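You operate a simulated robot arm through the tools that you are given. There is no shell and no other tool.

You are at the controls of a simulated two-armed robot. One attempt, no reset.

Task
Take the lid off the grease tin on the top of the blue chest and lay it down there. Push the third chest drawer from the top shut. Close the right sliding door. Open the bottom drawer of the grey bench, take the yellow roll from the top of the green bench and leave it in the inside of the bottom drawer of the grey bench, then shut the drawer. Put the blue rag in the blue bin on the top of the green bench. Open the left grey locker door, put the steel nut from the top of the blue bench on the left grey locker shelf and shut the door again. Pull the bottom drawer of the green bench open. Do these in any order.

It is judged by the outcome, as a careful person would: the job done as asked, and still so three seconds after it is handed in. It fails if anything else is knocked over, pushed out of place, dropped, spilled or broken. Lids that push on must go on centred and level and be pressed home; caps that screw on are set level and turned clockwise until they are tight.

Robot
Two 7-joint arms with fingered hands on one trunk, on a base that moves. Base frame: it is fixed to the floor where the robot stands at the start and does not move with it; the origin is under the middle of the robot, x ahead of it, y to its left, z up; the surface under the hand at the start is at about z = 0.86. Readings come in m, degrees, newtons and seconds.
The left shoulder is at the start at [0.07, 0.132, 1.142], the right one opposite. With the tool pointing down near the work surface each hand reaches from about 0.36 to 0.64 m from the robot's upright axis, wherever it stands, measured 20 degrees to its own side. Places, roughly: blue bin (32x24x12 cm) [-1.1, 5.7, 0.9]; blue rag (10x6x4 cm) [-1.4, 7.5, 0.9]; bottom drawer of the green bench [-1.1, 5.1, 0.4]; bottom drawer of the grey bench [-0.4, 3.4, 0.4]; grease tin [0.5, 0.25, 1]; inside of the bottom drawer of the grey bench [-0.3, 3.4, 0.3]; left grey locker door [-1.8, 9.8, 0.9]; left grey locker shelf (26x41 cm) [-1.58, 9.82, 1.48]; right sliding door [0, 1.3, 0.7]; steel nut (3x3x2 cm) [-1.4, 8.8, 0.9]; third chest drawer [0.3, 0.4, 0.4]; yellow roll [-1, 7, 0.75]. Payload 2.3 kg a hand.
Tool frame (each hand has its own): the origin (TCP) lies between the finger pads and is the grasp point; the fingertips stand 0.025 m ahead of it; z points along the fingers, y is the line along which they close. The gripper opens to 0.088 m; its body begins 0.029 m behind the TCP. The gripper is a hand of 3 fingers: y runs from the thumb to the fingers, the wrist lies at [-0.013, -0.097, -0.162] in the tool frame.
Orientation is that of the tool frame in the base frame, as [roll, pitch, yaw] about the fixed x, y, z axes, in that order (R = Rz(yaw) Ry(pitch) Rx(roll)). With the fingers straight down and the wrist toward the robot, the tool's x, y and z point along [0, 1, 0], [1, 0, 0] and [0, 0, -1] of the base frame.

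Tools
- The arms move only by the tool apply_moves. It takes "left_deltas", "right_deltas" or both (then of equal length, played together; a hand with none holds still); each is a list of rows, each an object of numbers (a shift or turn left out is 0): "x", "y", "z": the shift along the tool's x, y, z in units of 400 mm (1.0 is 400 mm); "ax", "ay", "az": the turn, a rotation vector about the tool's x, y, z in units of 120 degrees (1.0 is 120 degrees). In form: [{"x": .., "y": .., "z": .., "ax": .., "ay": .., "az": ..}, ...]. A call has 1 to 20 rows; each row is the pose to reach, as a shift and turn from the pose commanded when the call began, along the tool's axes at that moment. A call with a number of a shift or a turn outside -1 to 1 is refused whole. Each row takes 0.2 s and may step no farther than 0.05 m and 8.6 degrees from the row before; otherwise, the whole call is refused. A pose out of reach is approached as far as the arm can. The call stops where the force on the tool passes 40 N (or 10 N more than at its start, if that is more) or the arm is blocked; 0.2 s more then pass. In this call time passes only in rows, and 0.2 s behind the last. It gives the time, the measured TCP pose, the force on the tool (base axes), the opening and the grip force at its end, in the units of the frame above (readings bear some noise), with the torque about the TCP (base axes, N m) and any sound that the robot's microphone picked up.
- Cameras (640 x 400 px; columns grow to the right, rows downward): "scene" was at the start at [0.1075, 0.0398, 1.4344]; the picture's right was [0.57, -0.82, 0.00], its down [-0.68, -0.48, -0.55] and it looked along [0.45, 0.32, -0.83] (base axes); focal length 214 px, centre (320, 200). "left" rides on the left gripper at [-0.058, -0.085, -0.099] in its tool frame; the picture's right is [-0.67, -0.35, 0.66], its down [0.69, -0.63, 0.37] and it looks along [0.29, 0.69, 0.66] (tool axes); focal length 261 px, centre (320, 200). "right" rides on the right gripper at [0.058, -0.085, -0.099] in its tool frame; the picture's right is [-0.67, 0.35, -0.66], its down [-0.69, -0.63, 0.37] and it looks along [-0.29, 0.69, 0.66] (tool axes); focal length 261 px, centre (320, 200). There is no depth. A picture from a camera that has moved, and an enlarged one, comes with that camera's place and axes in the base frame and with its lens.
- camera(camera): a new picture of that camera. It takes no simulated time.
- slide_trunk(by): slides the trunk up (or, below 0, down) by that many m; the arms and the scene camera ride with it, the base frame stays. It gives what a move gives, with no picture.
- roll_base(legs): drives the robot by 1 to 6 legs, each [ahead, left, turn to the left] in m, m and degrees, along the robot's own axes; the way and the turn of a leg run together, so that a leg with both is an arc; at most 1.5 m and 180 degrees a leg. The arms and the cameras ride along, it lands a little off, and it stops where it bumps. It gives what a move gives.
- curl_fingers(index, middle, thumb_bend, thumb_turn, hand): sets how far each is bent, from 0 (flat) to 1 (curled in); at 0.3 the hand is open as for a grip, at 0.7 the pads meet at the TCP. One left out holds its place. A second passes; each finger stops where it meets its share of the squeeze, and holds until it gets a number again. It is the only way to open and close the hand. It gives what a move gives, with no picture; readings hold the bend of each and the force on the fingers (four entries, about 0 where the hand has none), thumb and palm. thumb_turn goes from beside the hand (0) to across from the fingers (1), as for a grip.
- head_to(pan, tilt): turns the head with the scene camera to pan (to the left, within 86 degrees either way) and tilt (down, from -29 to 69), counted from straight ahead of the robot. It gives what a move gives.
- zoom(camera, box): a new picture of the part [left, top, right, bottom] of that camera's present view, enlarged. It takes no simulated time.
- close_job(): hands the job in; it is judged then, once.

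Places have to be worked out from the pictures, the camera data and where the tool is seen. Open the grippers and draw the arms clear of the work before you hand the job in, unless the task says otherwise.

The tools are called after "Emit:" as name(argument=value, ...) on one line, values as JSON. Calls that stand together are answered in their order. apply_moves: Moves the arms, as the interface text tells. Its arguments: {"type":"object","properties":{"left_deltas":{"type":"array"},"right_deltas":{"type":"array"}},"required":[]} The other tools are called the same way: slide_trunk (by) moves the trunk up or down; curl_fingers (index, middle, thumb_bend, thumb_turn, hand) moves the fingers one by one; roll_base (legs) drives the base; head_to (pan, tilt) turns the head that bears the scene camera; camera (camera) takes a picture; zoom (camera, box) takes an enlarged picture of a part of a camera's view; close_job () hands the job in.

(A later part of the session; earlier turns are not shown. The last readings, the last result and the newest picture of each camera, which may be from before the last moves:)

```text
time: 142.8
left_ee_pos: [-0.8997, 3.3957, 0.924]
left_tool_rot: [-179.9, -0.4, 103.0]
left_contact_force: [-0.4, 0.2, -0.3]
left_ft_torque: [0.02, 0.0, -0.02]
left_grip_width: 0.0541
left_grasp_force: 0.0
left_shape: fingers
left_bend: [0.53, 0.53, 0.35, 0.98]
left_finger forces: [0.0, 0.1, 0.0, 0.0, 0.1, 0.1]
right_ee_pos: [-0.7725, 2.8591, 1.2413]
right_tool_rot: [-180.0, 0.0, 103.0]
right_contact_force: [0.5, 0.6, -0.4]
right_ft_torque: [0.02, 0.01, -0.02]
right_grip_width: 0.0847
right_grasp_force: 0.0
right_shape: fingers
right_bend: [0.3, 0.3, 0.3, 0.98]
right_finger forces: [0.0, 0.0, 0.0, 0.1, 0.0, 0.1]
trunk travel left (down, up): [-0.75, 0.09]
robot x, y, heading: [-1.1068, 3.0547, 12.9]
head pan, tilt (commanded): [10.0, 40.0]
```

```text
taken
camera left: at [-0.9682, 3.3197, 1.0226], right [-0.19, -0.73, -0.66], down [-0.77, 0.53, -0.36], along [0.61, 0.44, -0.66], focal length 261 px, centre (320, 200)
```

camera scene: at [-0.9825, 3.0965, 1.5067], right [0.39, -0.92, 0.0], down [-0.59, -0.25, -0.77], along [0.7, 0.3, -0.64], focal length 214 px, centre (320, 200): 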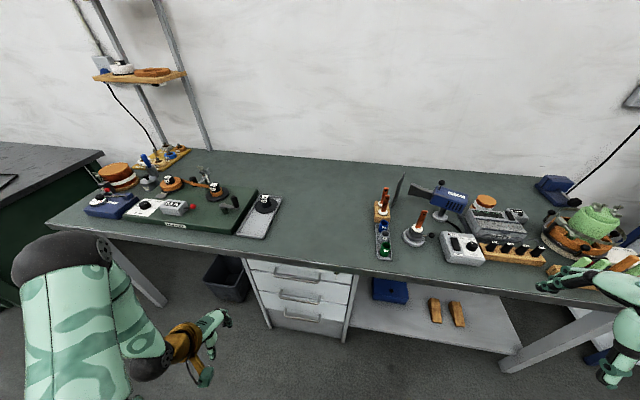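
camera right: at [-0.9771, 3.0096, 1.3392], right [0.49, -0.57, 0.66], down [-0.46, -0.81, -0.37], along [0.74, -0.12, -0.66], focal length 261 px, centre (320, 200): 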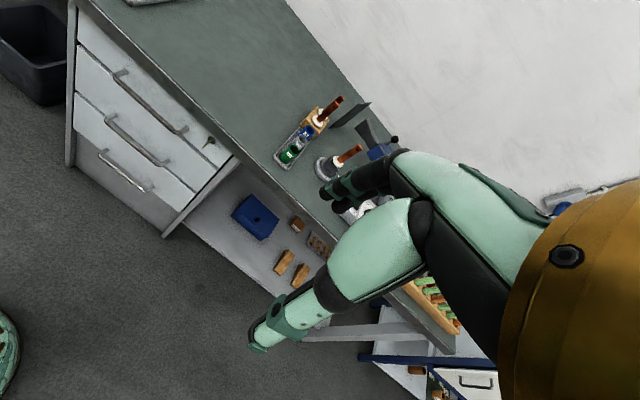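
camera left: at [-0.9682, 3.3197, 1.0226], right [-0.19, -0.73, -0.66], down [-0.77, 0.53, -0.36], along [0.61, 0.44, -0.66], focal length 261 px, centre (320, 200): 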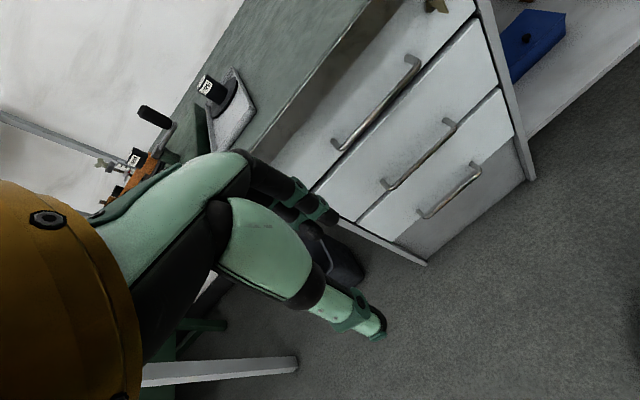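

The trunk moves at most 0.4 m per call, so I lower in two steps.

Emit:
slide_trunk(by=-0.4)

Emit:
slide_trunk(by=-0.13)

Emit:
camera(camera="scene")

Emit:
camera(camera="left")

```text
time: 146.6
left_ee_pos: [-0.8996, 3.3957, 0.5239]
left_tool_rot: [-179.9, -0.3, 102.9]
left_contact_force: [0.8, -1.0, -0.7]
left_ft_torque: [0.0, 0.03, 0.01]
left_grip_width: 0.0543
left_grasp_force: 0.1
left_shape: fingers
left_bend: [0.53, 0.53, 0.35, 0.98]
left_finger forces: [0.1, 0.0, 0.0, 0.1, 0.1, 0.0]
right_ee_pos: [-0.7718, 2.8583, 0.8412]
right_tool_rot: [179.9, 0.0, 103.0]
right_contact_force: [-0.5, -0.6, -0.2]
right_ft_torque: [0.01, -0.02, -0.02]
right_grip_width: 0.0843
right_grasp_force: 0.2
right_shape: fingers
right_bend: [0.3, 0.3, 0.3, 0.98]
right_finger forces: [0.0, 0.0, 0.0, 0.0, 0.0, 0.0]
trunk travel left (down, up): [-0.35, 0.49]
robot x, y, heading: [-1.1089, 3.0567, 12.7]
head pan, tilt (commanded): [10.0, 40.0]
```

```text
time: 148.2
left_ee_pos: [-0.8993, 3.3941, 0.3941]
left_tool_rot: [-179.9, -0.2, 103.0]
left_contact_force: [-0.4, 0.1, 0.6]
left_ft_torque: [-0.04, 0.02, 0.01]
left_grip_width: 0.054
left_grasp_force: 0.1
left_shape: fingers
left_bend: [0.53, 0.53, 0.35, 0.98]
left_finger forces: [0.1, 0.0, 0.1, 0.0, 0.0, 0.0]
right_ee_pos: [-0.7721, 2.8572, 0.7109]
right_tool_rot: [179.9, 0.0, 103.0]
right_contact_force: [-0.1, 0.2, 0.0]
right_ft_torque: [-0.01, 0.01, 0.0]
right_grip_width: 0.0846
right_grasp_force: 0.2
right_shape: fingers
right_bend: [0.3, 0.3, 0.3, 0.98]
right_finger forces: [0.0, 0.0, 0.0, 0.0, 0.1, 0.0]
trunk travel left (down, up): [-0.22, 0.62]
robot x, y, heading: [-1.108, 3.0528, 13.2]
head pan, tilt (commanded): [10.0, 40.0]
```

```text
taken
camera scene: at [-0.9826, 3.0965, 0.9767], right [0.39, -0.92, 0.0], down [-0.59, -0.25, -0.77], along [0.7, 0.3, -0.64], focal length 214 px, centre (320, 200)
```

scene: 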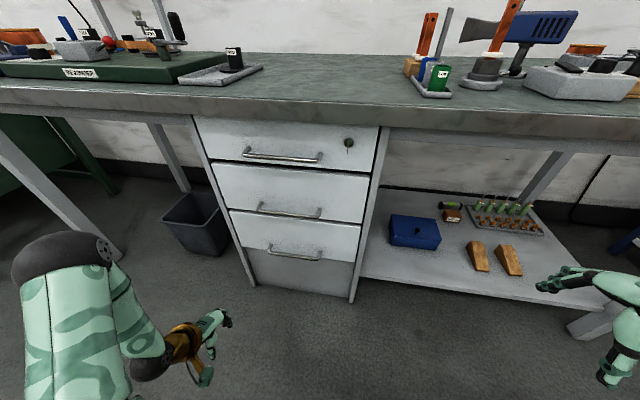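

```text
taken
camera left: at [-0.9683, 3.3197, 0.4926], right [-0.19, -0.73, -0.66], down [-0.77, 0.53, -0.36], along [0.61, 0.44, -0.66], focal length 261 px, centre (320, 200)
```

left: 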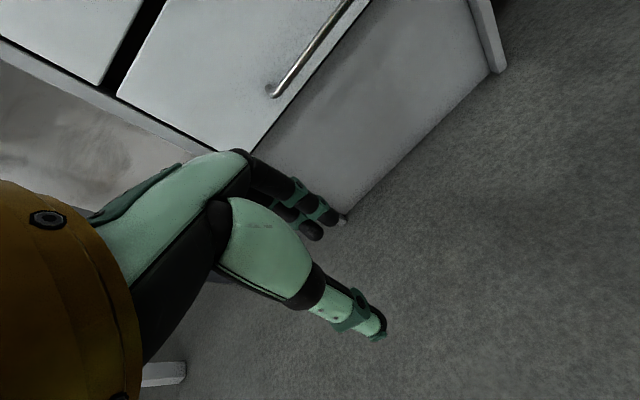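

By comparing the high and low views I get the bar spanning 0.2 m, centred at about (-0.607, 3.355, 0.362). I pre-shape the left hand and bring it, tilted 30° forward, to a standoff above and behind the bar.

Emit:
curl_fingers(hand="left", index=0.58, middle=0.58, thumb_bend=0.3)

Emit:
apply_moves(left_deltas=[{"x": -0.02, "y": 0.0, "z": -0.06, "ax": -0.03}, {"x": -0.06, "y": 0.06, "z": -0.095, "ax": -0.07}, {"x": -0.11, "y": 0.15, "z": -0.095, "ax": -0.12}, {"x": -0.16, "y": 0.24, "z": -0.095, "ax": -0.17}, {"x": -0.21, "y": 0.33, "z": -0.095, "ax": -0.22}, {"x": -0.25, "y": 0.42, "z": -0.095, "ax": -0.25}, {"x": -0.259, "y": 0.5, "z": -0.095, "ax": -0.25}])

Emit:
camera(camera="left")

Emit:
camera(camera="scene")

```text
time: 149.2
left_ee_pos: [-0.8982, 3.3955, 0.3931]
left_tool_rot: [-180.0, -0.2, 102.9]
left_contact_force: [0.1, -0.1, 0.9]
left_ft_torque: [-0.03, 0.03, -0.03]
left_grip_width: 0.0553
left_grasp_force: 0.1
left_shape: fingers
left_bend: [0.57, 0.57, 0.3, 0.98]
left_finger forces: [0.0, 0.0, 0.0, 0.0, 0.0, 0.0]
right_ee_pos: [-0.7717, 2.8584, 0.7096]
right_tool_rot: [-179.9, 0.0, 103.1]
right_contact_force: [-0.2, 0.2, -1.2]
right_ft_torque: [-0.01, 0.01, 0.01]
right_grip_width: 0.0845
right_grasp_force: 0.1
right_shape: fingers
right_bend: [0.3, 0.3, 0.3, 0.98]
right_finger forces: [0.0, 0.1, 0.0, 0.0, 0.1, 0.0]
trunk travel left (down, up): [-0.22, 0.62]
robot x, y, heading: [-1.1067, 3.0519, 12.9]
head pan, tilt (commanded): [10.0, 40.0]
```

```text
time: 150.8
left_ee_pos: [-0.6803, 3.339, 0.4319]
left_tool_rot: [150.0, -0.2, 102.7]
left_contact_force: [-0.6, 0.5, -0.2]
left_ft_torque: [-0.01, -0.02, 0.0]
left_grip_width: 0.0553
left_grasp_force: 0.1
left_shape: fingers
left_bend: [0.57, 0.57, 0.3, 0.98]
left_finger forces: [0.1, 0.0, 0.0, 0.1, 0.1, 0.0]
left hand out of reach, approached as far as the arm can: row 1, 2
right_ee_pos: [-0.7727, 2.8588, 0.7113]
right_tool_rot: [180.0, -0.1, 103.0]
right_contact_force: [-0.1, 0.0, -0.4]
right_ft_torque: [-0.01, -0.02, 0.0]
right_grip_width: 0.0845
right_grasp_force: 0.2
right_shape: fingers
right_bend: [0.3, 0.3, 0.3, 0.98]
right_finger forces: [0.0, 0.0, 0.0, 0.1, 0.0, 0.0]
trunk travel left (down, up): [-0.22, 0.62]
robot x, y, heading: [-1.1071, 3.0534, 12.8]
head pan, tilt (commanded): [10.0, 40.0]
```

```text
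taken
camera left: at [-0.7856, 3.2548, 0.4749], right [0.17, -0.64, -0.74], down [-0.51, 0.59, -0.63], along [0.84, 0.49, -0.22], focal length 261 px, centre (320, 200)
```

left: 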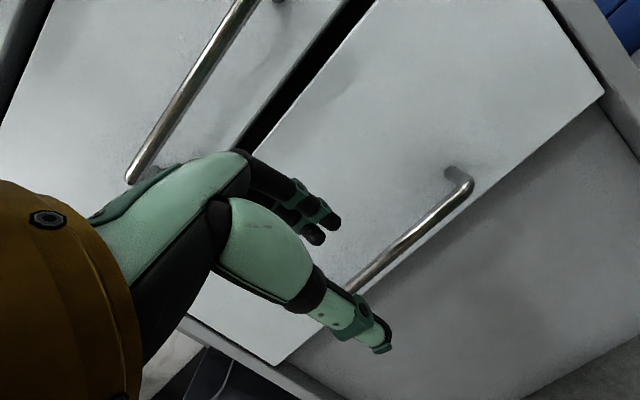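

```text
taken
camera scene: at [-0.9824, 3.0964, 0.9767], right [0.39, -0.92, 0.0], down [-0.59, -0.25, -0.77], along [0.7, 0.3, -0.64], focal length 214 px, centre (320, 200)
```

scene: 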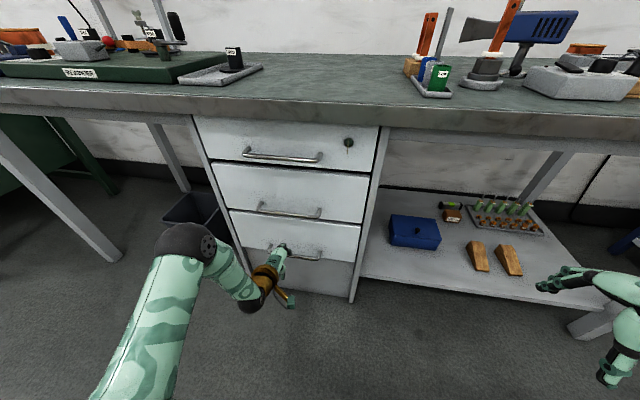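

In the tool frame the bar lies 2.6 cm forward and 10 cm ahead. I shift up-forward 3 cm and slide the fingers down behind the bar.

Emit:
apply_moves(left_deltas=[{"y": 0.04}, {"y": 0.075}, {"y": 0.075, "z": 0.06}, {"y": 0.075, "z": 0.12}, {"y": 0.075, "z": 0.17}, {"y": 0.075, "z": 0.205}])

Emit:
camera(camera="left")

Emit:
zoom(camera="scene", box=[200, 190, 380, 310])

```text
time: 152.2
left_ee_pos: [-0.6163, 3.3533, 0.3744]
left_tool_rot: [150.1, -0.3, 102.8]
left_contact_force: [0.1, 1.0, -0.6]
left_ft_torque: [0.05, -0.01, 0.02]
left_grip_width: 0.0555
left_grasp_force: 0.0
left_shape: fingers
left_bend: [0.57, 0.57, 0.3, 0.98]
left_finger forces: [0.1, 0.1, 0.0, 0.0, 0.1, 0.0]
right_ee_pos: [-0.7716, 2.8583, 0.7112]
right_tool_rot: [-179.9, 0.0, 103.0]
right_contact_force: [-0.5, -0.2, -0.3]
right_ft_torque: [-0.01, -0.03, -0.02]
right_grip_width: 0.0846
right_grasp_force: 0.1
right_shape: fingers
right_bend: [0.3, 0.3, 0.3, 0.98]
right_finger forces: [0.1, 0.0, 0.1, 0.0, 0.0, 0.1]
trunk travel left (down, up): [-0.22, 0.62]
robot x, y, heading: [-1.1053, 3.0544, 13.0]
head pan, tilt (commanded): [10.0, 40.0]
```

```text
taken
camera left: at [-0.7229, 3.2699, 0.4171], right [0.17, -0.64, -0.75], down [-0.51, 0.59, -0.63], along [0.84, 0.49, -0.23], focal length 261 px, centre (320, 200)
```

left: 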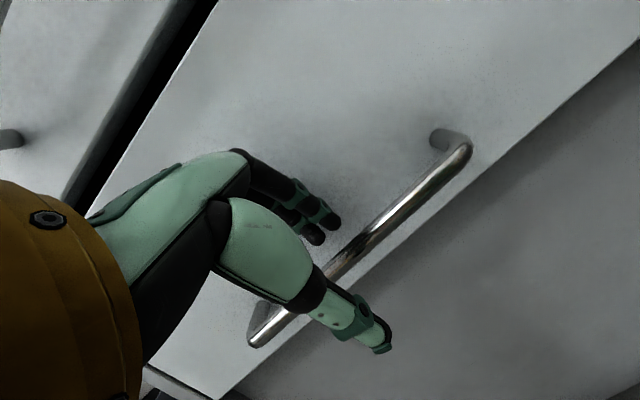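

```text
3.33 times, centred on (290, 250) of scene
camera zoom: at [-0.9824, 3.0965, 0.9767], right [0.39, -0.92, 0.0], down [-0.59, -0.25, -0.77], along [0.7, 0.3, -0.64], focal length 715 px, centre (420, 33)
```

zoom: 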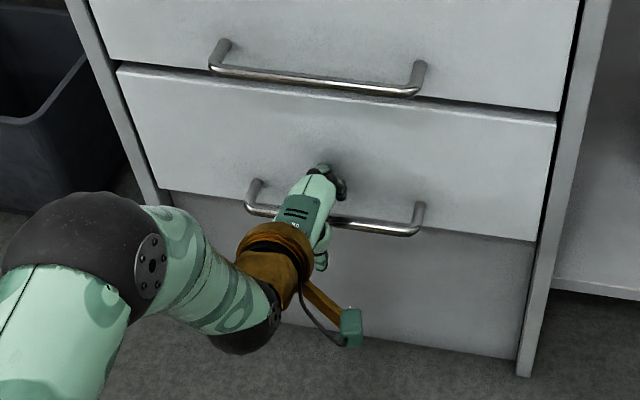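

The bar passes between thumb and fingers near the fingertips. I advance 1.2 cm more and close the grip.

Emit:
apply_moves(left_deltas=[{"z": 0.015}, {"z": 0.03}])

Emit:
curl_fingers(hand="left", index=0.85, middle=0.85, thumb_bend=0.75)

Emit:
camera(camera="left")

```text
time: 152.8
left_ee_pos: [-0.6112, 3.3552, 0.3648]
left_tool_rot: [150.0, -0.4, 102.9]
left_contact_force: [-5.4, -2.5, 2.3]
left_ft_torque: [0.04, -0.11, 0.05]
left_grip_width: 0.0556
left_grasp_force: 3.2
left_shape: fingers
left_bend: [0.57, 0.6, 0.3, 0.98]
left_finger forces: [0.0, 5.8, 0.0, 0.0, 0.0, 0.0]
right_ee_pos: [-0.772, 2.8586, 0.7102]
right_tool_rot: [180.0, 0.1, 103.0]
right_contact_force: [-0.1, 0.8, 0.1]
right_ft_torque: [0.0, 0.0, 0.02]
right_grip_width: 0.0847
right_grasp_force: 0.0
right_shape: fingers
right_bend: [0.3, 0.3, 0.3, 0.98]
right_finger forces: [0.1, 0.0, 0.0, 0.0, 0.0, 0.0]
trunk travel left (down, up): [-0.22, 0.62]
robot x, y, heading: [-1.1084, 3.0518, 12.8]
head pan, tilt (commanded): [10.0, 40.0]
```

```text
time: 153.8
left_ee_pos: [-0.6089, 3.3553, 0.362]
left_tool_rot: [150.2, -0.3, 102.8]
left_contact_force: [2.7, 0.1, -5.7]
left_ft_torque: [0.2, -0.55, 0.03]
left_grip_width: 0.0078
left_grasp_force: 25.0
left_shape: fingers
left_bend: [0.81, 0.78, 0.61, 1.0]
left_finger forces: [10.3, 23.2, 0.0, 0.0, 15.9, 0.1]
right_ee_pos: [-0.7708, 2.8584, 0.7094]
right_tool_rot: [-179.9, 0.0, 103.0]
right_contact_force: [-0.4, -0.7, -0.4]
right_ft_torque: [0.0, 0.05, 0.0]
right_grip_width: 0.0844
right_grasp_force: 0.1
right_shape: fingers
right_bend: [0.3, 0.3, 0.3, 0.98]
right_finger forces: [0.1, 0.0, 0.1, 0.0, 0.0, 0.0]
trunk travel left (down, up): [-0.22, 0.62]
robot x, y, heading: [-1.109, 3.0511, 12.9]
head pan, tilt (commanded): [10.0, 40.0]
```

```text
taken
camera left: at [-0.7158, 3.272, 0.4068], right [0.17, -0.64, -0.75], down [-0.51, 0.59, -0.63], along [0.84, 0.49, -0.23], focal length 261 px, centre (320, 200)
```

left: 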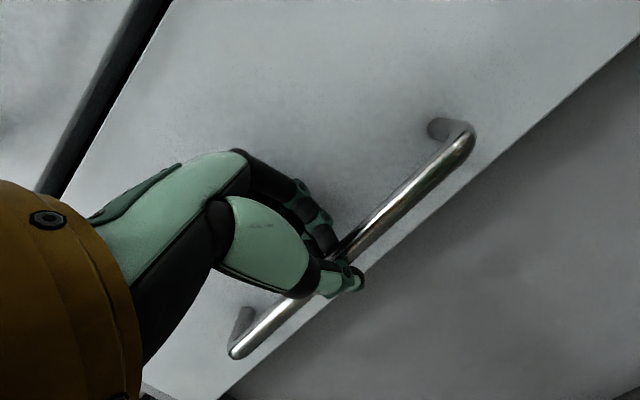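

The bar is gripped at 25 N. I pull the drawer out, first 12 cm with the arm.

Emit:
apply_moves(left_deltas=[{"y": -0.043, "z": -0.025}, {"y": -0.087, "z": -0.05}, {"y": -0.13, "z": -0.075}, {"y": -0.173, "z": -0.1}, {"y": -0.217, "z": -0.125}, {"y": -0.26, "z": -0.15}])

Emit:
camera(camera="scene")

```text
time: 155.2
left_ee_pos: [-0.7267, 3.3274, 0.3641]
left_tool_rot: [150.2, -0.3, 102.7]
left_contact_force: [2.5, -11.4, -8.1]
left_ft_torque: [0.16, -0.53, 0.0]
left_grip_width: 0.0075
left_grasp_force: 26.6
left_shape: fingers
left_bend: [0.82, 0.78, 0.62, 1.0]
left_finger forces: [10.2, 26.6, 0.1, 0.1, 16.7, 0.1]
right_ee_pos: [-0.7712, 2.8577, 0.7099]
right_tool_rot: [-179.9, -0.1, 102.8]
right_contact_force: [0.4, 0.9, 0.0]
right_ft_torque: [-0.02, -0.01, 0.0]
right_grip_width: 0.0844
right_grasp_force: 0.1
right_shape: fingers
right_bend: [0.3, 0.3, 0.3, 0.98]
right_finger forces: [0.1, 0.0, 0.1, 0.1, 0.0, 0.1]
trunk travel left (down, up): [-0.22, 0.62]
robot x, y, heading: [-1.11, 3.0514, 13.0]
head pan, tilt (commanded): [10.0, 40.0]
```

```text
taken
camera scene: at [-0.9811, 3.096, 0.9765], right [0.39, -0.92, 0.0], down [-0.59, -0.25, -0.77], along [0.7, 0.3, -0.64], focal length 214 px, centre (320, 200)
```

scene: 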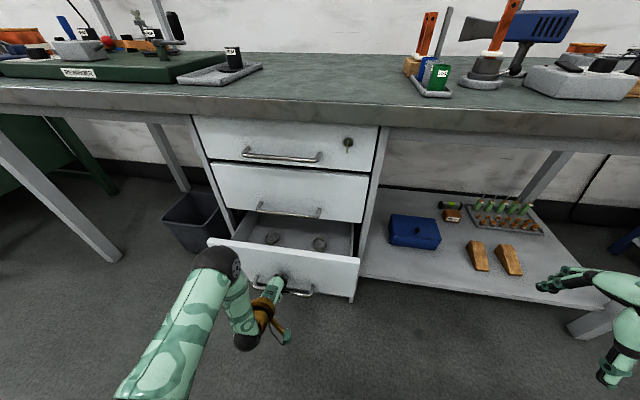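

It slides out smoothly, with a little sideways load. I correct 5 mm sideways and pull further.

Emit:
apply_moves(left_deltas=[{"x": -0.012, "y": 0.0, "z": 0.0}, {"x": -0.014, "y": -0.043, "z": -0.025}, {"x": -0.016, "y": -0.087, "z": -0.05}, {"x": -0.018, "y": -0.13, "z": -0.075}])

Emit:
roll_base(legs=[[-0.1, 0, 0]])

Emit:
camera(camera="scene")

```text
time: 156.2
left_ee_pos: [-0.7867, 3.3119, 0.3637]
left_tool_rot: [150.2, -0.3, 103.2]
left_contact_force: [-6.3, 20.3, -13.2]
left_ft_torque: [0.2, -0.49, 0.14]
left_grip_width: 0.0082
left_grasp_force: 27.8
left_shape: fingers
left_bend: [0.82, 0.78, 0.61, 1.0]
left_finger forces: [11.5, 24.7, 0.0, 0.0, 19.1, 0.0]
right_ee_pos: [-0.7707, 2.861, 0.7105]
right_tool_rot: [-179.9, 0.2, 103.1]
right_contact_force: [-0.2, -0.4, 0.2]
right_ft_torque: [0.02, 0.02, -0.03]
right_grip_width: 0.0844
right_grasp_force: 0.0
right_shape: fingers
right_bend: [0.3, 0.3, 0.3, 0.98]
right_finger forces: [0.0, 0.1, 0.0, 0.0, 0.0, 0.1]
trunk travel left (down, up): [-0.22, 0.62]
robot x, y, heading: [-1.109, 3.0563, 12.9]
head pan, tilt (commanded): [10.0, 40.0]
```

```text
time: 157.3
left_ee_pos: [-0.8835, 3.2859, 0.3643]
left_tool_rot: [150.1, -0.1, 102.9]
left_contact_force: [-4.6, 16.3, -11.1]
left_ft_torque: [0.21, -0.57, 0.18]
left_grip_width: 0.0103
left_grasp_force: 29.0
left_shape: fingers
left_bend: [0.83, 0.78, 0.6, 1.0]
left_finger forces: [12.1, 26.9, 0.0, 0.0, 19.2, 0.0]
right_ee_pos: [-0.8688, 2.8369, 0.7117]
right_tool_rot: [-179.9, 0.2, 102.9]
right_contact_force: [-0.7, -1.2, 0.3]
right_ft_torque: [-0.01, 0.0, 0.01]
right_grip_width: 0.0843
right_grasp_force: 0.0
right_shape: fingers
right_bend: [0.3, 0.3, 0.3, 0.98]
right_finger forces: [0.0, 0.1, 0.0, 0.0, 0.0, 0.0]
trunk travel left (down, up): [-0.22, 0.62]
robot x, y, heading: [-1.2035, 3.0316, 13.2]
head pan, tilt (commanded): [10.0, 40.0]
```

```text
taken
camera scene: at [-1.0795, 3.0766, 0.9765], right [0.39, -0.92, 0.0], down [-0.59, -0.25, -0.76], along [0.7, 0.3, -0.64], focal length 214 px, centre (320, 200)
```

scene: 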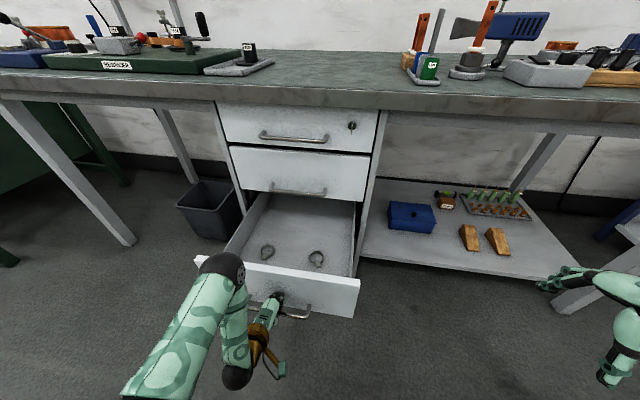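

The drawer is out about 28 cm; two small items lie inside. I zoom in to see the free space.

Emit:
zoom(camera="scene", box=[180, 180, 380, 310])

```text
3.08 times, centred on (280, 245) of scene
camera zoom: at [-1.0795, 3.0766, 0.9765], right [0.39, -0.92, 0.0], down [-0.59, -0.25, -0.76], along [0.7, 0.3, -0.64], focal length 660 px, centre (443, 62)
```

zoom: 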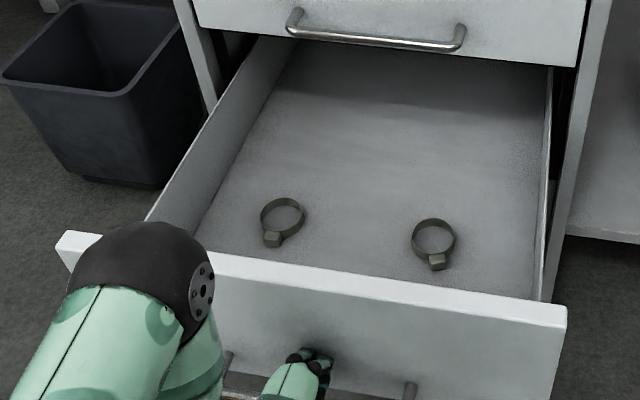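

There is plenty of free space behind the two hose clamps. I release the bar and withdraw the hand back and up.

Emit:
curl_fingers(hand="left", index=0.56, middle=0.56, thumb_bend=0.3)

Emit:
apply_moves(left_deltas=[{"z": -0.05}, {"z": -0.12}, {"z": -0.2}, {"z": -0.28}, {"z": -0.36}])

Emit:
camera(camera="scene")

Emit:
camera(camera="left")

```text
time: 158.3
left_ee_pos: [-0.8817, 3.2855, 0.3652]
left_tool_rot: [150.0, -0.2, 102.8]
left_contact_force: [-0.4, 0.8, -0.4]
left_ft_torque: [0.0, 0.01, 0.03]
left_grip_width: 0.0561
left_grasp_force: 0.0
left_shape: fingers
left_bend: [0.56, 0.56, 0.3, 0.98]
left_finger forces: [0.0, 0.0, 0.0, 0.0, 0.1, 0.1]
right_ee_pos: [-0.8691, 2.8352, 0.7109]
right_tool_rot: [180.0, 0.0, 103.0]
right_contact_force: [0.1, 0.4, -0.5]
right_ft_torque: [0.02, 0.02, 0.0]
right_grip_width: 0.0842
right_grasp_force: 0.1
right_shape: fingers
right_bend: [0.3, 0.3, 0.3, 0.98]
right_finger forces: [0.0, 0.0, 0.0, 0.0, 0.1, 0.1]
trunk travel left (down, up): [-0.22, 0.62]
robot x, y, heading: [-1.205, 3.0343, 12.9]
head pan, tilt (commanded): [10.0, 40.0]
```

```text
time: 159.5
left_ee_pos: [-0.9149, 3.2783, 0.4225]
left_tool_rot: [150.0, -0.2, 102.8]
left_contact_force: [0.1, -0.3, -0.4]
left_ft_torque: [-0.02, -0.03, 0.0]
left_grip_width: 0.056
left_grasp_force: 0.1
left_shape: fingers
left_bend: [0.56, 0.56, 0.3, 0.98]
left_finger forces: [0.1, 0.0, 0.1, 0.0, 0.1, 0.0]
left hand out of reach, approached as far as the arm can: row 3, 4, 5
right_ee_pos: [-0.8697, 2.8361, 0.7108]
right_tool_rot: [180.0, 0.0, 103.0]
right_contact_force: [-0.1, 0.6, -1.0]
right_ft_torque: [0.03, -0.02, -0.04]
right_grip_width: 0.0844
right_grasp_force: 0.1
right_shape: fingers
right_bend: [0.3, 0.3, 0.3, 0.98]
right_finger forces: [0.0, 0.0, 0.1, 0.0, 0.0, 0.0]
trunk travel left (down, up): [-0.22, 0.62]
robot x, y, heading: [-1.2034, 3.0308, 13.2]
head pan, tilt (commanded): [10.0, 40.0]
```

```text
taken
camera scene: at [-1.0801, 3.0738, 0.9767], right [0.39, -0.92, 0.0], down [-0.59, -0.25, -0.77], along [0.7, 0.3, -0.64], focal length 214 px, centre (320, 200)
```

scene: 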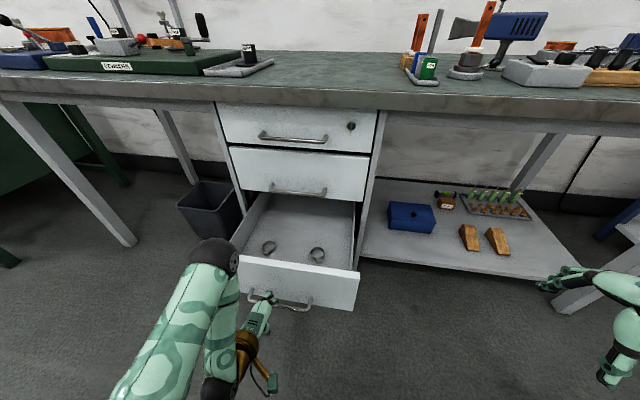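

```text
taken
camera left: at [-1.0214, 3.1943, 0.4656], right [0.17, -0.64, -0.75], down [-0.51, 0.59, -0.63], along [0.84, 0.49, -0.22], focal length 261 px, centre (320, 200)
```

left: 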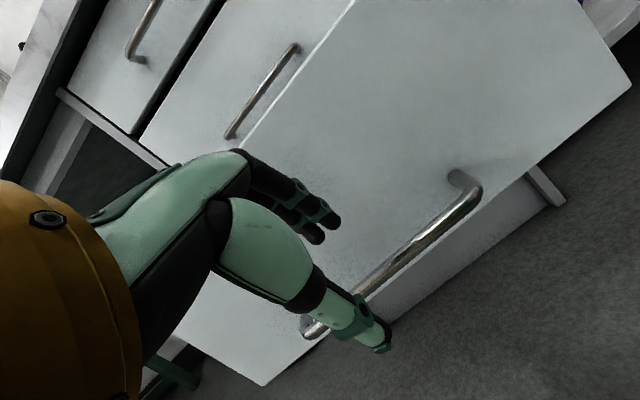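

The hand is clear above the bar and the drawer stays open. I back off, raise the trunk, straighten the left hand and then drive left towards the green bench.

Emit:
roll_base(legs=[[-0.2, 0, 0]])

Emit:
slide_trunk(by=0.4)

Emit:
apply_moves(left_deltas=[{"z": -0.03, "x": 0.03, "ax": 0.06}, {"z": -0.06, "x": 0.08, "ax": 0.13}, {"z": -0.08, "x": 0.13, "ax": 0.19}, {"z": -0.1, "x": 0.18, "ax": 0.25}])

Emit:
head_to(pan=60, tilt=20)

Emit:
camera(camera="scene")

```text
time: 161.1
left_ee_pos: [-1.1105, 3.2317, 0.4224]
left_tool_rot: [150.0, -0.2, 102.7]
left_contact_force: [0.8, 0.6, 0.3]
left_ft_torque: [-0.01, 0.0, 0.0]
left_grip_width: 0.0561
left_grasp_force: 0.1
left_shape: fingers
left_bend: [0.56, 0.56, 0.3, 0.98]
left_finger forces: [0.0, 0.0, 0.1, 0.0, 0.0, 0.1]
right_ee_pos: [-1.0634, 2.7896, 0.7099]
right_tool_rot: [179.9, 0.0, 102.8]
right_contact_force: [0.1, -1.0, -0.7]
right_ft_torque: [0.01, 0.03, 0.02]
right_grip_width: 0.0846
right_grasp_force: 0.1
right_shape: fingers
right_bend: [0.3, 0.3, 0.3, 0.98]
right_finger forces: [0.0, 0.1, 0.0, 0.0, 0.0, 0.0]
trunk travel left (down, up): [-0.22, 0.62]
robot x, y, heading: [-1.404, 2.9853, 12.6]
head pan, tilt (commanded): [10.0, 40.0]
```

```text
time: 165.0
left_ee_pos: [-1.1104, 3.231, 0.8219]
left_tool_rot: [150.0, -0.3, 102.7]
left_contact_force: [1.1, 0.5, -0.2]
left_ft_torque: [-0.02, 0.04, 0.05]
left_grip_width: 0.0563
left_grasp_force: 0.0
left_shape: fingers
left_bend: [0.56, 0.56, 0.3, 0.98]
left_finger forces: [0.0, 0.0, 0.0, 0.0, 0.0, 0.0]
right_ee_pos: [-1.0657, 2.7896, 1.1102]
right_tool_rot: [-179.9, 0.0, 102.7]
right_contact_force: [-0.5, 0.1, -0.1]
right_ft_torque: [0.01, 0.03, -0.02]
right_grip_width: 0.0843
right_grasp_force: 0.1
right_shape: fingers
right_bend: [0.3, 0.3, 0.3, 0.98]
right_finger forces: [0.0, 0.1, 0.1, 0.1, 0.0, 0.0]
trunk travel left (down, up): [-0.62, 0.22]
robot x, y, heading: [-1.4018, 2.9842, 12.8]
head pan, tilt (commanded): [10.0, 40.0]
```

```text
time: 166.0
left_ee_pos: [-1.1404, 3.3026, 0.856]
left_tool_rot: [-179.8, -0.3, 102.8]
left_contact_force: [-0.2, 0.5, 0.7]
left_ft_torque: [-0.03, -0.02, -0.01]
left_grip_width: 0.0561
left_grasp_force: 0.0
left_shape: fingers
left_bend: [0.56, 0.56, 0.3, 0.98]
left_finger forces: [0.0, 0.0, 0.0, 0.0, 0.1, 0.0]
left hand out of reach, approached as far as the arm can: row 1, 2, 3, 4
right_ee_pos: [-1.0647, 2.7896, 1.1099]
right_tool_rot: [-180.0, -0.1, 102.7]
right_contact_force: [-0.1, 0.0, -0.2]
right_ft_torque: [0.0, 0.04, 0.01]
right_grip_width: 0.0846
right_grasp_force: 0.1
right_shape: fingers
right_bend: [0.3, 0.3, 0.3, 0.98]
right_finger forces: [0.1, 0.0, 0.1, 0.0, 0.0, 0.0]
trunk travel left (down, up): [-0.62, 0.22]
robot x, y, heading: [-1.4005, 2.9842, 12.9]
head pan, tilt (commanded): [10.0, 40.0]
```

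```text
time: 167.1
left_ee_pos: [-1.1405, 3.3018, 0.8551]
left_tool_rot: [-179.8, -0.2, 102.7]
left_contact_force: [0.5, 0.1, 0.0]
left_ft_torque: [-0.01, -0.02, 0.02]
left_grip_width: 0.0562
left_grasp_force: 0.0
left_shape: fingers
left_bend: [0.56, 0.56, 0.3, 0.98]
left_finger forces: [0.1, 0.1, 0.0, 0.0, 0.0, 0.0]
right_ee_pos: [-1.0648, 2.7895, 1.1111]
right_tool_rot: [-179.9, -0.1, 102.9]
right_contact_force: [0.3, 0.0, 0.3]
right_ft_torque: [-0.01, 0.01, -0.04]
right_grip_width: 0.0845
right_grasp_force: 0.2
right_shape: fingers
right_bend: [0.3, 0.3, 0.3, 0.98]
right_finger forces: [0.1, 0.0, 0.0, 0.0, 0.0, 0.0]
trunk travel left (down, up): [-0.62, 0.22]
robot x, y, heading: [-1.4027, 2.9864, 12.9]
head pan, tilt (commanded): [60.0, 20.0]
```

```text
taken
camera scene: at [-1.3258, 3.0847, 1.4081], right [0.96, -0.3, 0.0], down [-0.1, -0.33, -0.94], along [0.28, 0.9, -0.34], focal length 214 px, centre (320, 200)
```

scene: 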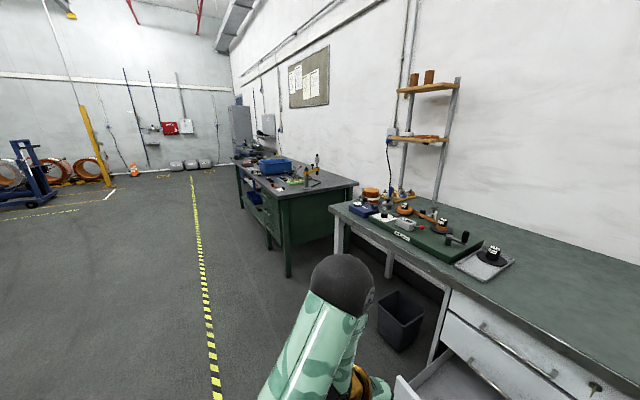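

The green bench is ahead on the row with the blue bin on top. I zoom in.

Emit:
zoom(camera="scene", box=[210, 80, 380, 290])

```text
1.90 times, centred on (295, 185) of scene
camera zoom: at [-1.3258, 3.0847, 1.4081], right [0.96, -0.3, 0.0], down [-0.1, -0.33, -0.94], along [0.28, 0.9, -0.34], focal length 408 px, centre (368, 229)
```

zoom: 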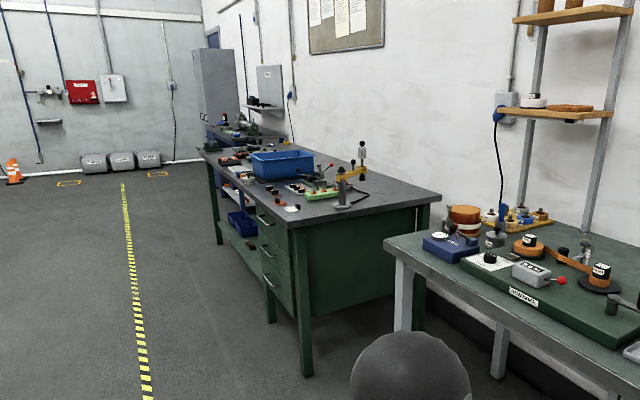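

The green bench front runs from about (-1.18, 4.54) to (-1.58, 6.3), drawers at its near end. I drive left about 2.7 m to face the blue bin.

Emit:
roll_base(legs=[[0, 1.4, 0], [0, 1.3, 0]])

Emit:
head_to(pan=10, tilt=35)

Emit:
camera(camera="scene")

Emit:
head_to(pan=60, tilt=25)

Emit:
camera(camera="scene")

```text
time: 180.1
left_ee_pos: [-1.6857, 5.8952, 0.8553]
left_tool_rot: [-179.9, -0.3, 100.6]
left_contact_force: [-0.2, -0.8, 0.6]
left_ft_torque: [0.01, -0.02, -0.01]
left_grip_width: 0.0563
left_grasp_force: 0.0
left_shape: fingers
left_bend: [0.56, 0.56, 0.3, 0.98]
left_finger forces: [0.0, 0.0, 0.0, 0.0, 0.1, 0.0]
right_ee_pos: [-1.6296, 5.3823, 1.1107]
right_tool_rot: [180.0, 0.1, 100.6]
right_contact_force: [0.5, 0.0, 0.6]
right_ft_torque: [-0.01, 0.02, -0.01]
right_grip_width: 0.0849
right_grasp_force: 0.1
right_shape: fingers
right_bend: [0.3, 0.3, 0.3, 0.98]
right_finger forces: [0.1, 0.1, 0.0, 0.0, 0.1, 0.0]
trunk travel left (down, up): [-0.62, 0.22]
robot x, y, heading: [-1.9588, 5.5898, 10.8]
head pan, tilt (commanded): [60.0, 20.0]
```

```text
time: 181.3
left_ee_pos: [-1.6855, 5.8946, 0.8562]
left_tool_rot: [-179.9, -0.3, 100.5]
left_contact_force: [-0.7, 0.3, 0.3]
left_ft_torque: [-0.04, 0.0, 0.02]
left_grip_width: 0.0565
left_grasp_force: 0.0
left_shape: fingers
left_bend: [0.56, 0.56, 0.3, 0.98]
left_finger forces: [0.1, 0.2, 0.0, 0.1, 0.0, 0.1]
right_ee_pos: [-1.6308, 5.3814, 1.1108]
right_tool_rot: [179.9, 0.1, 100.5]
right_contact_force: [-0.3, -0.6, -0.7]
right_ft_torque: [0.0, -0.01, 0.01]
right_grip_width: 0.0845
right_grasp_force: 0.0
right_shape: fingers
right_bend: [0.3, 0.3, 0.3, 0.98]
right_finger forces: [0.0, 0.0, 0.0, 0.0, 0.1, 0.1]
trunk travel left (down, up): [-0.62, 0.22]
robot x, y, heading: [-1.9575, 5.5887, 11.0]
head pan, tilt (commanded): [10.0, 35.0]
```

```text
taken
camera scene: at [-1.8279, 5.6291, 1.3843], right [0.35, -0.94, 0.0], down [-0.54, -0.2, -0.82], along [0.77, 0.29, -0.57], focal length 214 px, centre (320, 200)
```

scene: 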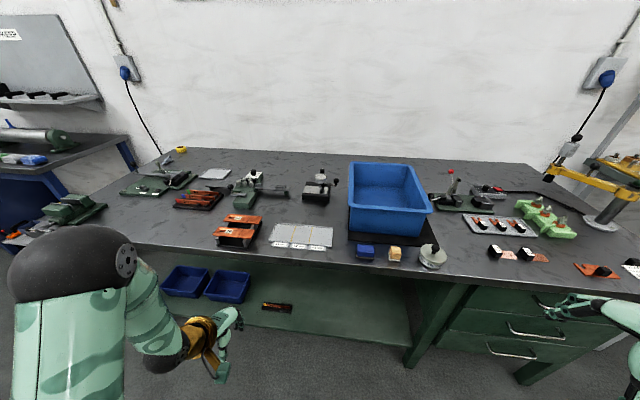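

```text
time: 182.4
left_ee_pos: [-1.6855, 5.895, 0.8543]
left_tool_rot: [-179.9, -0.2, 100.5]
left_contact_force: [-0.8, -0.9, -0.3]
left_ft_torque: [-0.02, 0.01, 0.03]
left_grip_width: 0.0564
left_grasp_force: 0.1
left_shape: fingers
left_bend: [0.56, 0.56, 0.3, 0.98]
left_finger forces: [0.1, 0.0, 0.0, 0.1, 0.1, 0.0]
right_ee_pos: [-1.6298, 5.3809, 1.1112]
right_tool_rot: [-180.0, 0.0, 100.6]
right_contact_force: [0.5, 0.5, -1.0]
right_ft_torque: [0.0, -0.02, -0.03]
right_grip_width: 0.0843
right_grasp_force: 0.1
right_shape: fingers
right_bend: [0.3, 0.3, 0.3, 0.98]
right_finger forces: [0.0, 0.0, 0.0, 0.0, 0.1, 0.0]
trunk travel left (down, up): [-0.62, 0.22]
robot x, y, heading: [-1.96, 5.5881, 10.8]
head pan, tilt (commanded): [60.0, 25.0]
```

```text
taken
camera scene: at [-1.8796, 5.6848, 1.4], right [0.94, -0.33, 0.0], down [-0.14, -0.4, -0.91], along [0.3, 0.85, -0.42], focal length 214 px, centre (320, 200)
```

scene: 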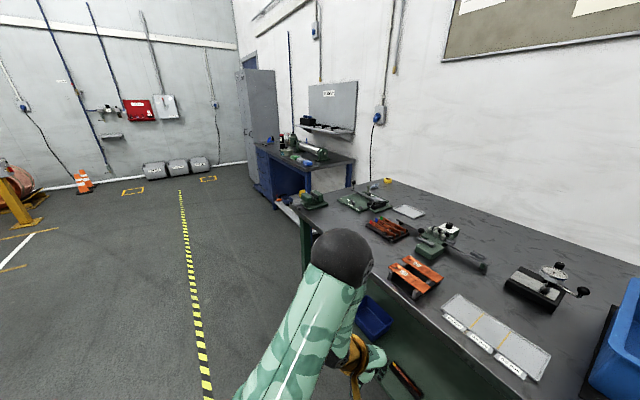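

I see a small yellow item at the back far corner of the green bench, and something blue on the next bench. I zoom in.

Emit:
zoom(camera="scene", box=[240, 60, 440, 230])

Emit:
head_to(pan=45, tilt=25)

Emit:
zoom(camera="scene", box=[180, 100, 400, 260])

```text
2.35 times, centred on (340, 145) of scene
camera zoom: at [-1.8796, 5.6848, 1.4], right [0.94, -0.33, 0.0], down [-0.14, -0.4, -0.91], along [0.3, 0.85, -0.42], focal length 505 px, centre (273, 329)
```

zoom: 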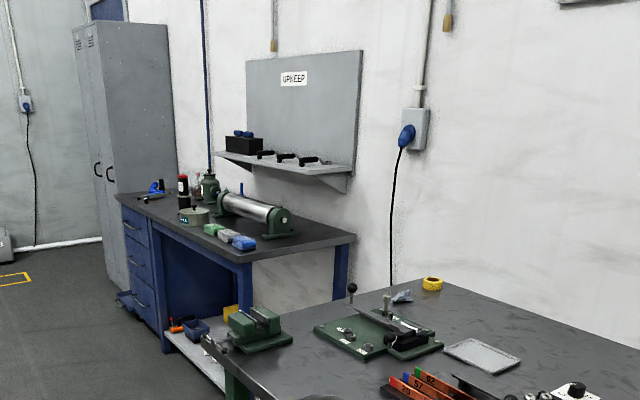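

```text
time: 183.2
left_ee_pos: [-1.6857, 5.8957, 0.8554]
left_tool_rot: [-179.9, -0.2, 100.6]
left_contact_force: [0.8, -0.1, -0.7]
left_ft_torque: [0.03, 0.03, 0.01]
left_grip_width: 0.0562
left_grasp_force: 0.0
left_shape: fingers
left_bend: [0.56, 0.56, 0.3, 0.98]
left_finger forces: [0.1, 0.0, 0.0, 0.0, 0.1, 0.1]
right_ee_pos: [-1.6312, 5.3805, 1.1109]
right_tool_rot: [180.0, 0.0, 100.6]
right_contact_force: [-0.2, -0.1, -0.2]
right_ft_torque: [0.02, -0.02, 0.0]
right_grip_width: 0.0846
right_grasp_force: 0.1
right_shape: fingers
right_bend: [0.3, 0.3, 0.3, 0.98]
right_finger forces: [0.0, 0.0, 0.0, 0.1, 0.0, 0.0]
trunk travel left (down, up): [-0.62, 0.22]
robot x, y, heading: [-1.9569, 5.5912, 10.4]
head pan, tilt (commanded): [45.0, 25.0]
```

```text
2.50 times, centred on (290, 180) of scene
camera zoom: at [-1.8584, 5.674, 1.4], right [0.83, -0.56, 0.0], down [-0.24, -0.35, -0.91], along [0.51, 0.75, -0.42], focal length 536 px, centre (395, 250)
```

zoom: 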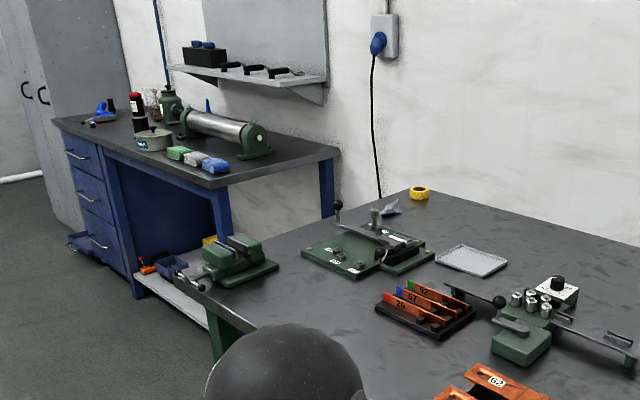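

The yellow roll is at about (-1.01, 6.81) in the back far corner of the green bench; the blue rag is the right-most of three on the blue bench, near (-1.37, 7.47). I will work from the gap between the two benches; I raise the trunk and drive left.

Emit:
slide_trunk(by=0.18)

Emit:
roll_base(legs=[[0, 1.3, 2]])

Emit:
head_to(pan=0, tilt=30)

Emit:
camera(camera="scene")

```text
time: 185.2
left_ee_pos: [-1.6866, 5.8956, 1.0355]
left_tool_rot: [-179.8, -0.3, 100.5]
left_contact_force: [0.3, -0.3, -0.1]
left_ft_torque: [0.0, 0.03, 0.0]
left_grip_width: 0.0563
left_grasp_force: 0.0
left_shape: fingers
left_bend: [0.56, 0.56, 0.3, 0.98]
left_finger forces: [0.0, 0.0, 0.0, 0.0, 0.0, 0.0]
right_ee_pos: [-1.6308, 5.3809, 1.2906]
right_tool_rot: [179.9, 0.0, 100.5]
right_contact_force: [1.2, -0.7, 0.8]
right_ft_torque: [-0.02, 0.0, 0.01]
right_grip_width: 0.0846
right_grasp_force: 0.1
right_shape: fingers
right_bend: [0.3, 0.3, 0.3, 0.98]
right_finger forces: [0.0, 0.0, 0.1, 0.1, 0.0, 0.0]
trunk travel left (down, up): [-0.8, 0.04]
robot x, y, heading: [-1.9581, 5.5918, 10.6]
head pan, tilt (commanded): [45.0, 25.0]
```

```text
time: 191.8
left_ee_pos: [-1.973, 7.1785, 1.0364]
left_tool_rot: [-179.9, -0.4, 103.3]
left_contact_force: [-0.8, 0.4, -0.1]
left_ft_torque: [-0.02, -0.02, -0.02]
left_grip_width: 0.056
left_grasp_force: 0.0
left_shape: fingers
left_bend: [0.56, 0.56, 0.3, 0.98]
left_finger forces: [0.0, 0.1, 0.0, 0.1, 0.0, 0.0]
right_ee_pos: [-1.8922, 6.666, 1.29]
right_tool_rot: [-180.0, -0.1, 103.3]
right_contact_force: [0.2, -0.2, -0.3]
right_ft_torque: [0.01, 0.01, -0.01]
right_grip_width: 0.0842
right_grasp_force: 0.1
right_shape: fingers
right_bend: [0.3, 0.3, 0.3, 0.98]
right_finger forces: [0.0, 0.1, 0.0, 0.0, 0.0, 0.0]
trunk travel left (down, up): [-0.8, 0.04]
robot x, y, heading: [-2.231, 6.8619, 13.7]
head pan, tilt (commanded): [45.0, 25.0]
```

```text
time: 192.9
left_ee_pos: [-1.9709, 7.1784, 1.0345]
left_tool_rot: [-179.9, -0.3, 103.1]
left_contact_force: [-0.3, 0.9, -1.3]
left_ft_torque: [0.0, -0.01, 0.04]
left_grip_width: 0.0563
left_grasp_force: 0.1
left_shape: fingers
left_bend: [0.56, 0.56, 0.3, 0.98]
left_finger forces: [0.1, 0.1, 0.1, 0.1, 0.0, 0.1]
right_ee_pos: [-1.8914, 6.6673, 1.2903]
right_tool_rot: [180.0, 0.0, 103.4]
right_contact_force: [-1.1, 0.1, -0.1]
right_ft_torque: [-0.02, 0.0, 0.0]
right_grip_width: 0.0846
right_grasp_force: 0.0
right_shape: fingers
right_bend: [0.3, 0.3, 0.3, 0.98]
right_finger forces: [0.0, 0.1, 0.0, 0.1, 0.0, 0.0]
trunk travel left (down, up): [-0.8, 0.04]
robot x, y, heading: [-2.2307, 6.8597, 13.7]
head pan, tilt (commanded): [0.0, 30.0]
```

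```text
taken
camera scene: at [-2.0936, 6.8918, 1.5721], right [0.23, -0.97, 0.0], down [-0.49, -0.12, -0.87], along [0.84, 0.2, -0.5], focal length 214 px, centre (320, 200)
```

scene: 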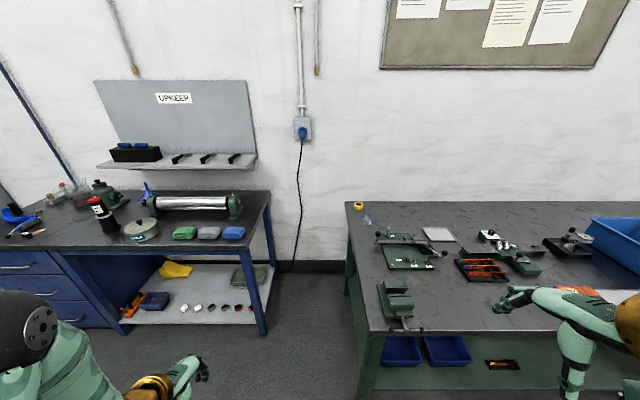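

This shows the gap clearly: the roll is at the back-left corner of the green bench, the blue rag right-most on the blue bench. I zoom for details and measure.

Emit:
zoom(camera="scene", box=[320, 170, 460, 350])

Emit:
zoom(camera="scene", box=[140, 170, 380, 370])

```text
2.22 times, centred on (390, 260) of scene
camera zoom: at [-2.0936, 6.8918, 1.5721], right [0.23, -0.97, 0.0], down [-0.49, -0.12, -0.87], along [0.84, 0.2, -0.5], focal length 477 px, centre (164, 67)
```

zoom: 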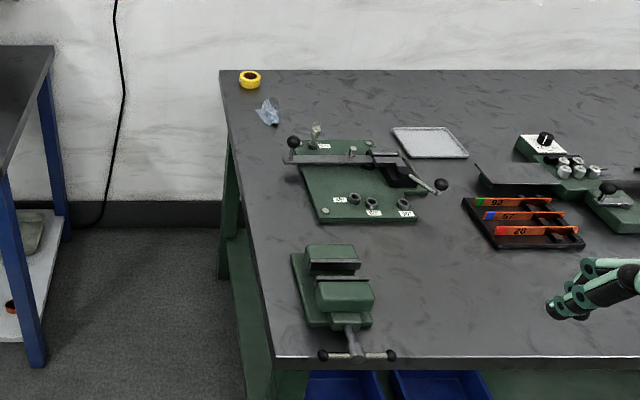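

```text
2.00 times, centred on (260, 270) of scene
camera zoom: at [-2.0936, 6.8918, 1.5721], right [0.23, -0.97, 0.0], down [-0.49, -0.12, -0.87], along [0.84, 0.2, -0.5], focal length 429 px, centre (440, 60)
```

zoom: 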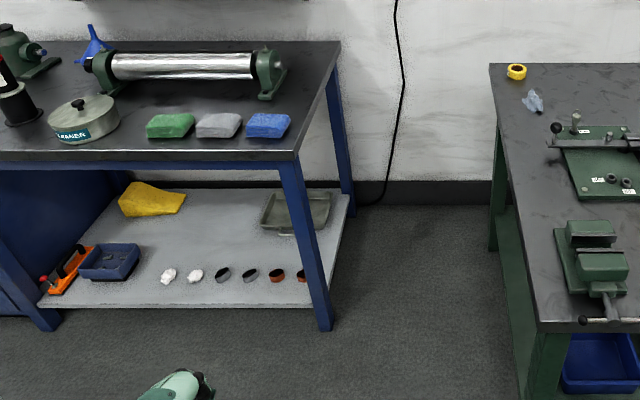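

The roll is at about (-1.0, 6.925) and the rag at (-1.395, 7.49); the gap mouth is about 0.49 m wide. I advance partway into the mouth, hands high, then re-check.

Emit:
roll_base(legs=[[0, 0.15, 0], [0.42, 0, 0]])

Emit:
head_to(pan=0, tilt=55)

Emit:
camera(camera="scene")

```text
time: 196.4
left_ee_pos: [-1.5999, 7.4227, 1.0361]
left_tool_rot: [-180.0, -0.1, 103.3]
left_contact_force: [-0.4, 0.2, 1.0]
left_ft_torque: [-0.01, -0.02, 0.01]
left_grip_width: 0.0563
left_grasp_force: 0.1
left_shape: fingers
left_bend: [0.56, 0.56, 0.3, 0.98]
left_finger forces: [0.0, 0.0, 0.0, 0.1, 0.0, 0.0]
right_ee_pos: [-1.5178, 6.9112, 1.2898]
right_tool_rot: [179.8, -0.1, 103.4]
right_contact_force: [-0.4, -0.6, -0.5]
right_ft_torque: [0.02, 0.0, 0.02]
right_grip_width: 0.0845
right_grasp_force: 0.1
right_shape: fingers
right_bend: [0.3, 0.3, 0.3, 0.98]
right_finger forces: [0.1, 0.1, 0.0, 0.0, 0.1, 0.1]
trunk travel left (down, up): [-0.8, 0.04]
robot x, y, heading: [-1.8535, 7.1041, 13.7]
head pan, tilt (commanded): [0.0, 30.0]
```

```text
time: 197.3
left_ee_pos: [-1.5964, 7.4233, 1.0354]
left_tool_rot: [-180.0, -0.2, 103.3]
left_contact_force: [0.7, 1.0, -0.4]
left_ft_torque: [0.02, 0.03, -0.04]
left_grip_width: 0.0561
left_grasp_force: 0.1
left_shape: fingers
left_bend: [0.56, 0.56, 0.3, 0.98]
left_finger forces: [0.0, 0.1, 0.0, 0.1, 0.1, 0.0]
right_ee_pos: [-1.5157, 6.9126, 1.2899]
right_tool_rot: [-179.9, 0.1, 103.4]
right_contact_force: [-0.4, 0.7, 0.0]
right_ft_torque: [0.04, -0.05, 0.0]
right_grip_width: 0.0847
right_grasp_force: 0.0
right_shape: fingers
right_bend: [0.3, 0.3, 0.3, 0.98]
right_finger forces: [0.0, 0.0, 0.0, 0.1, 0.0, 0.0]
trunk travel left (down, up): [-0.8, 0.04]
robot x, y, heading: [-1.8542, 7.1081, 13.1]
head pan, tilt (commanded): [0.0, 55.0]
```

```text
taken
camera scene: at [-1.7357, 7.1324, 1.536], right [0.23, -0.97, 0.0], down [-0.8, -0.19, -0.57], along [0.56, 0.13, -0.82], focal length 214 px, centre (320, 200)
```

scene: 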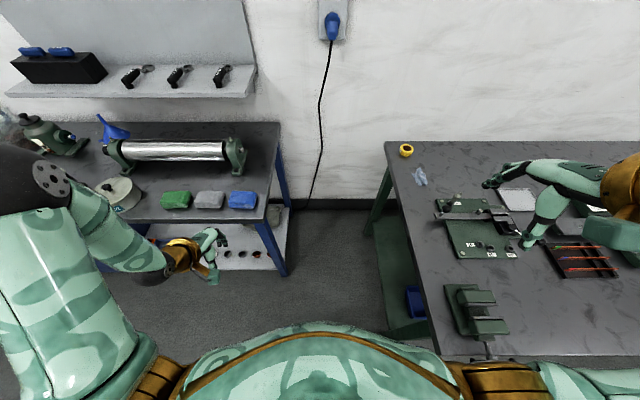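

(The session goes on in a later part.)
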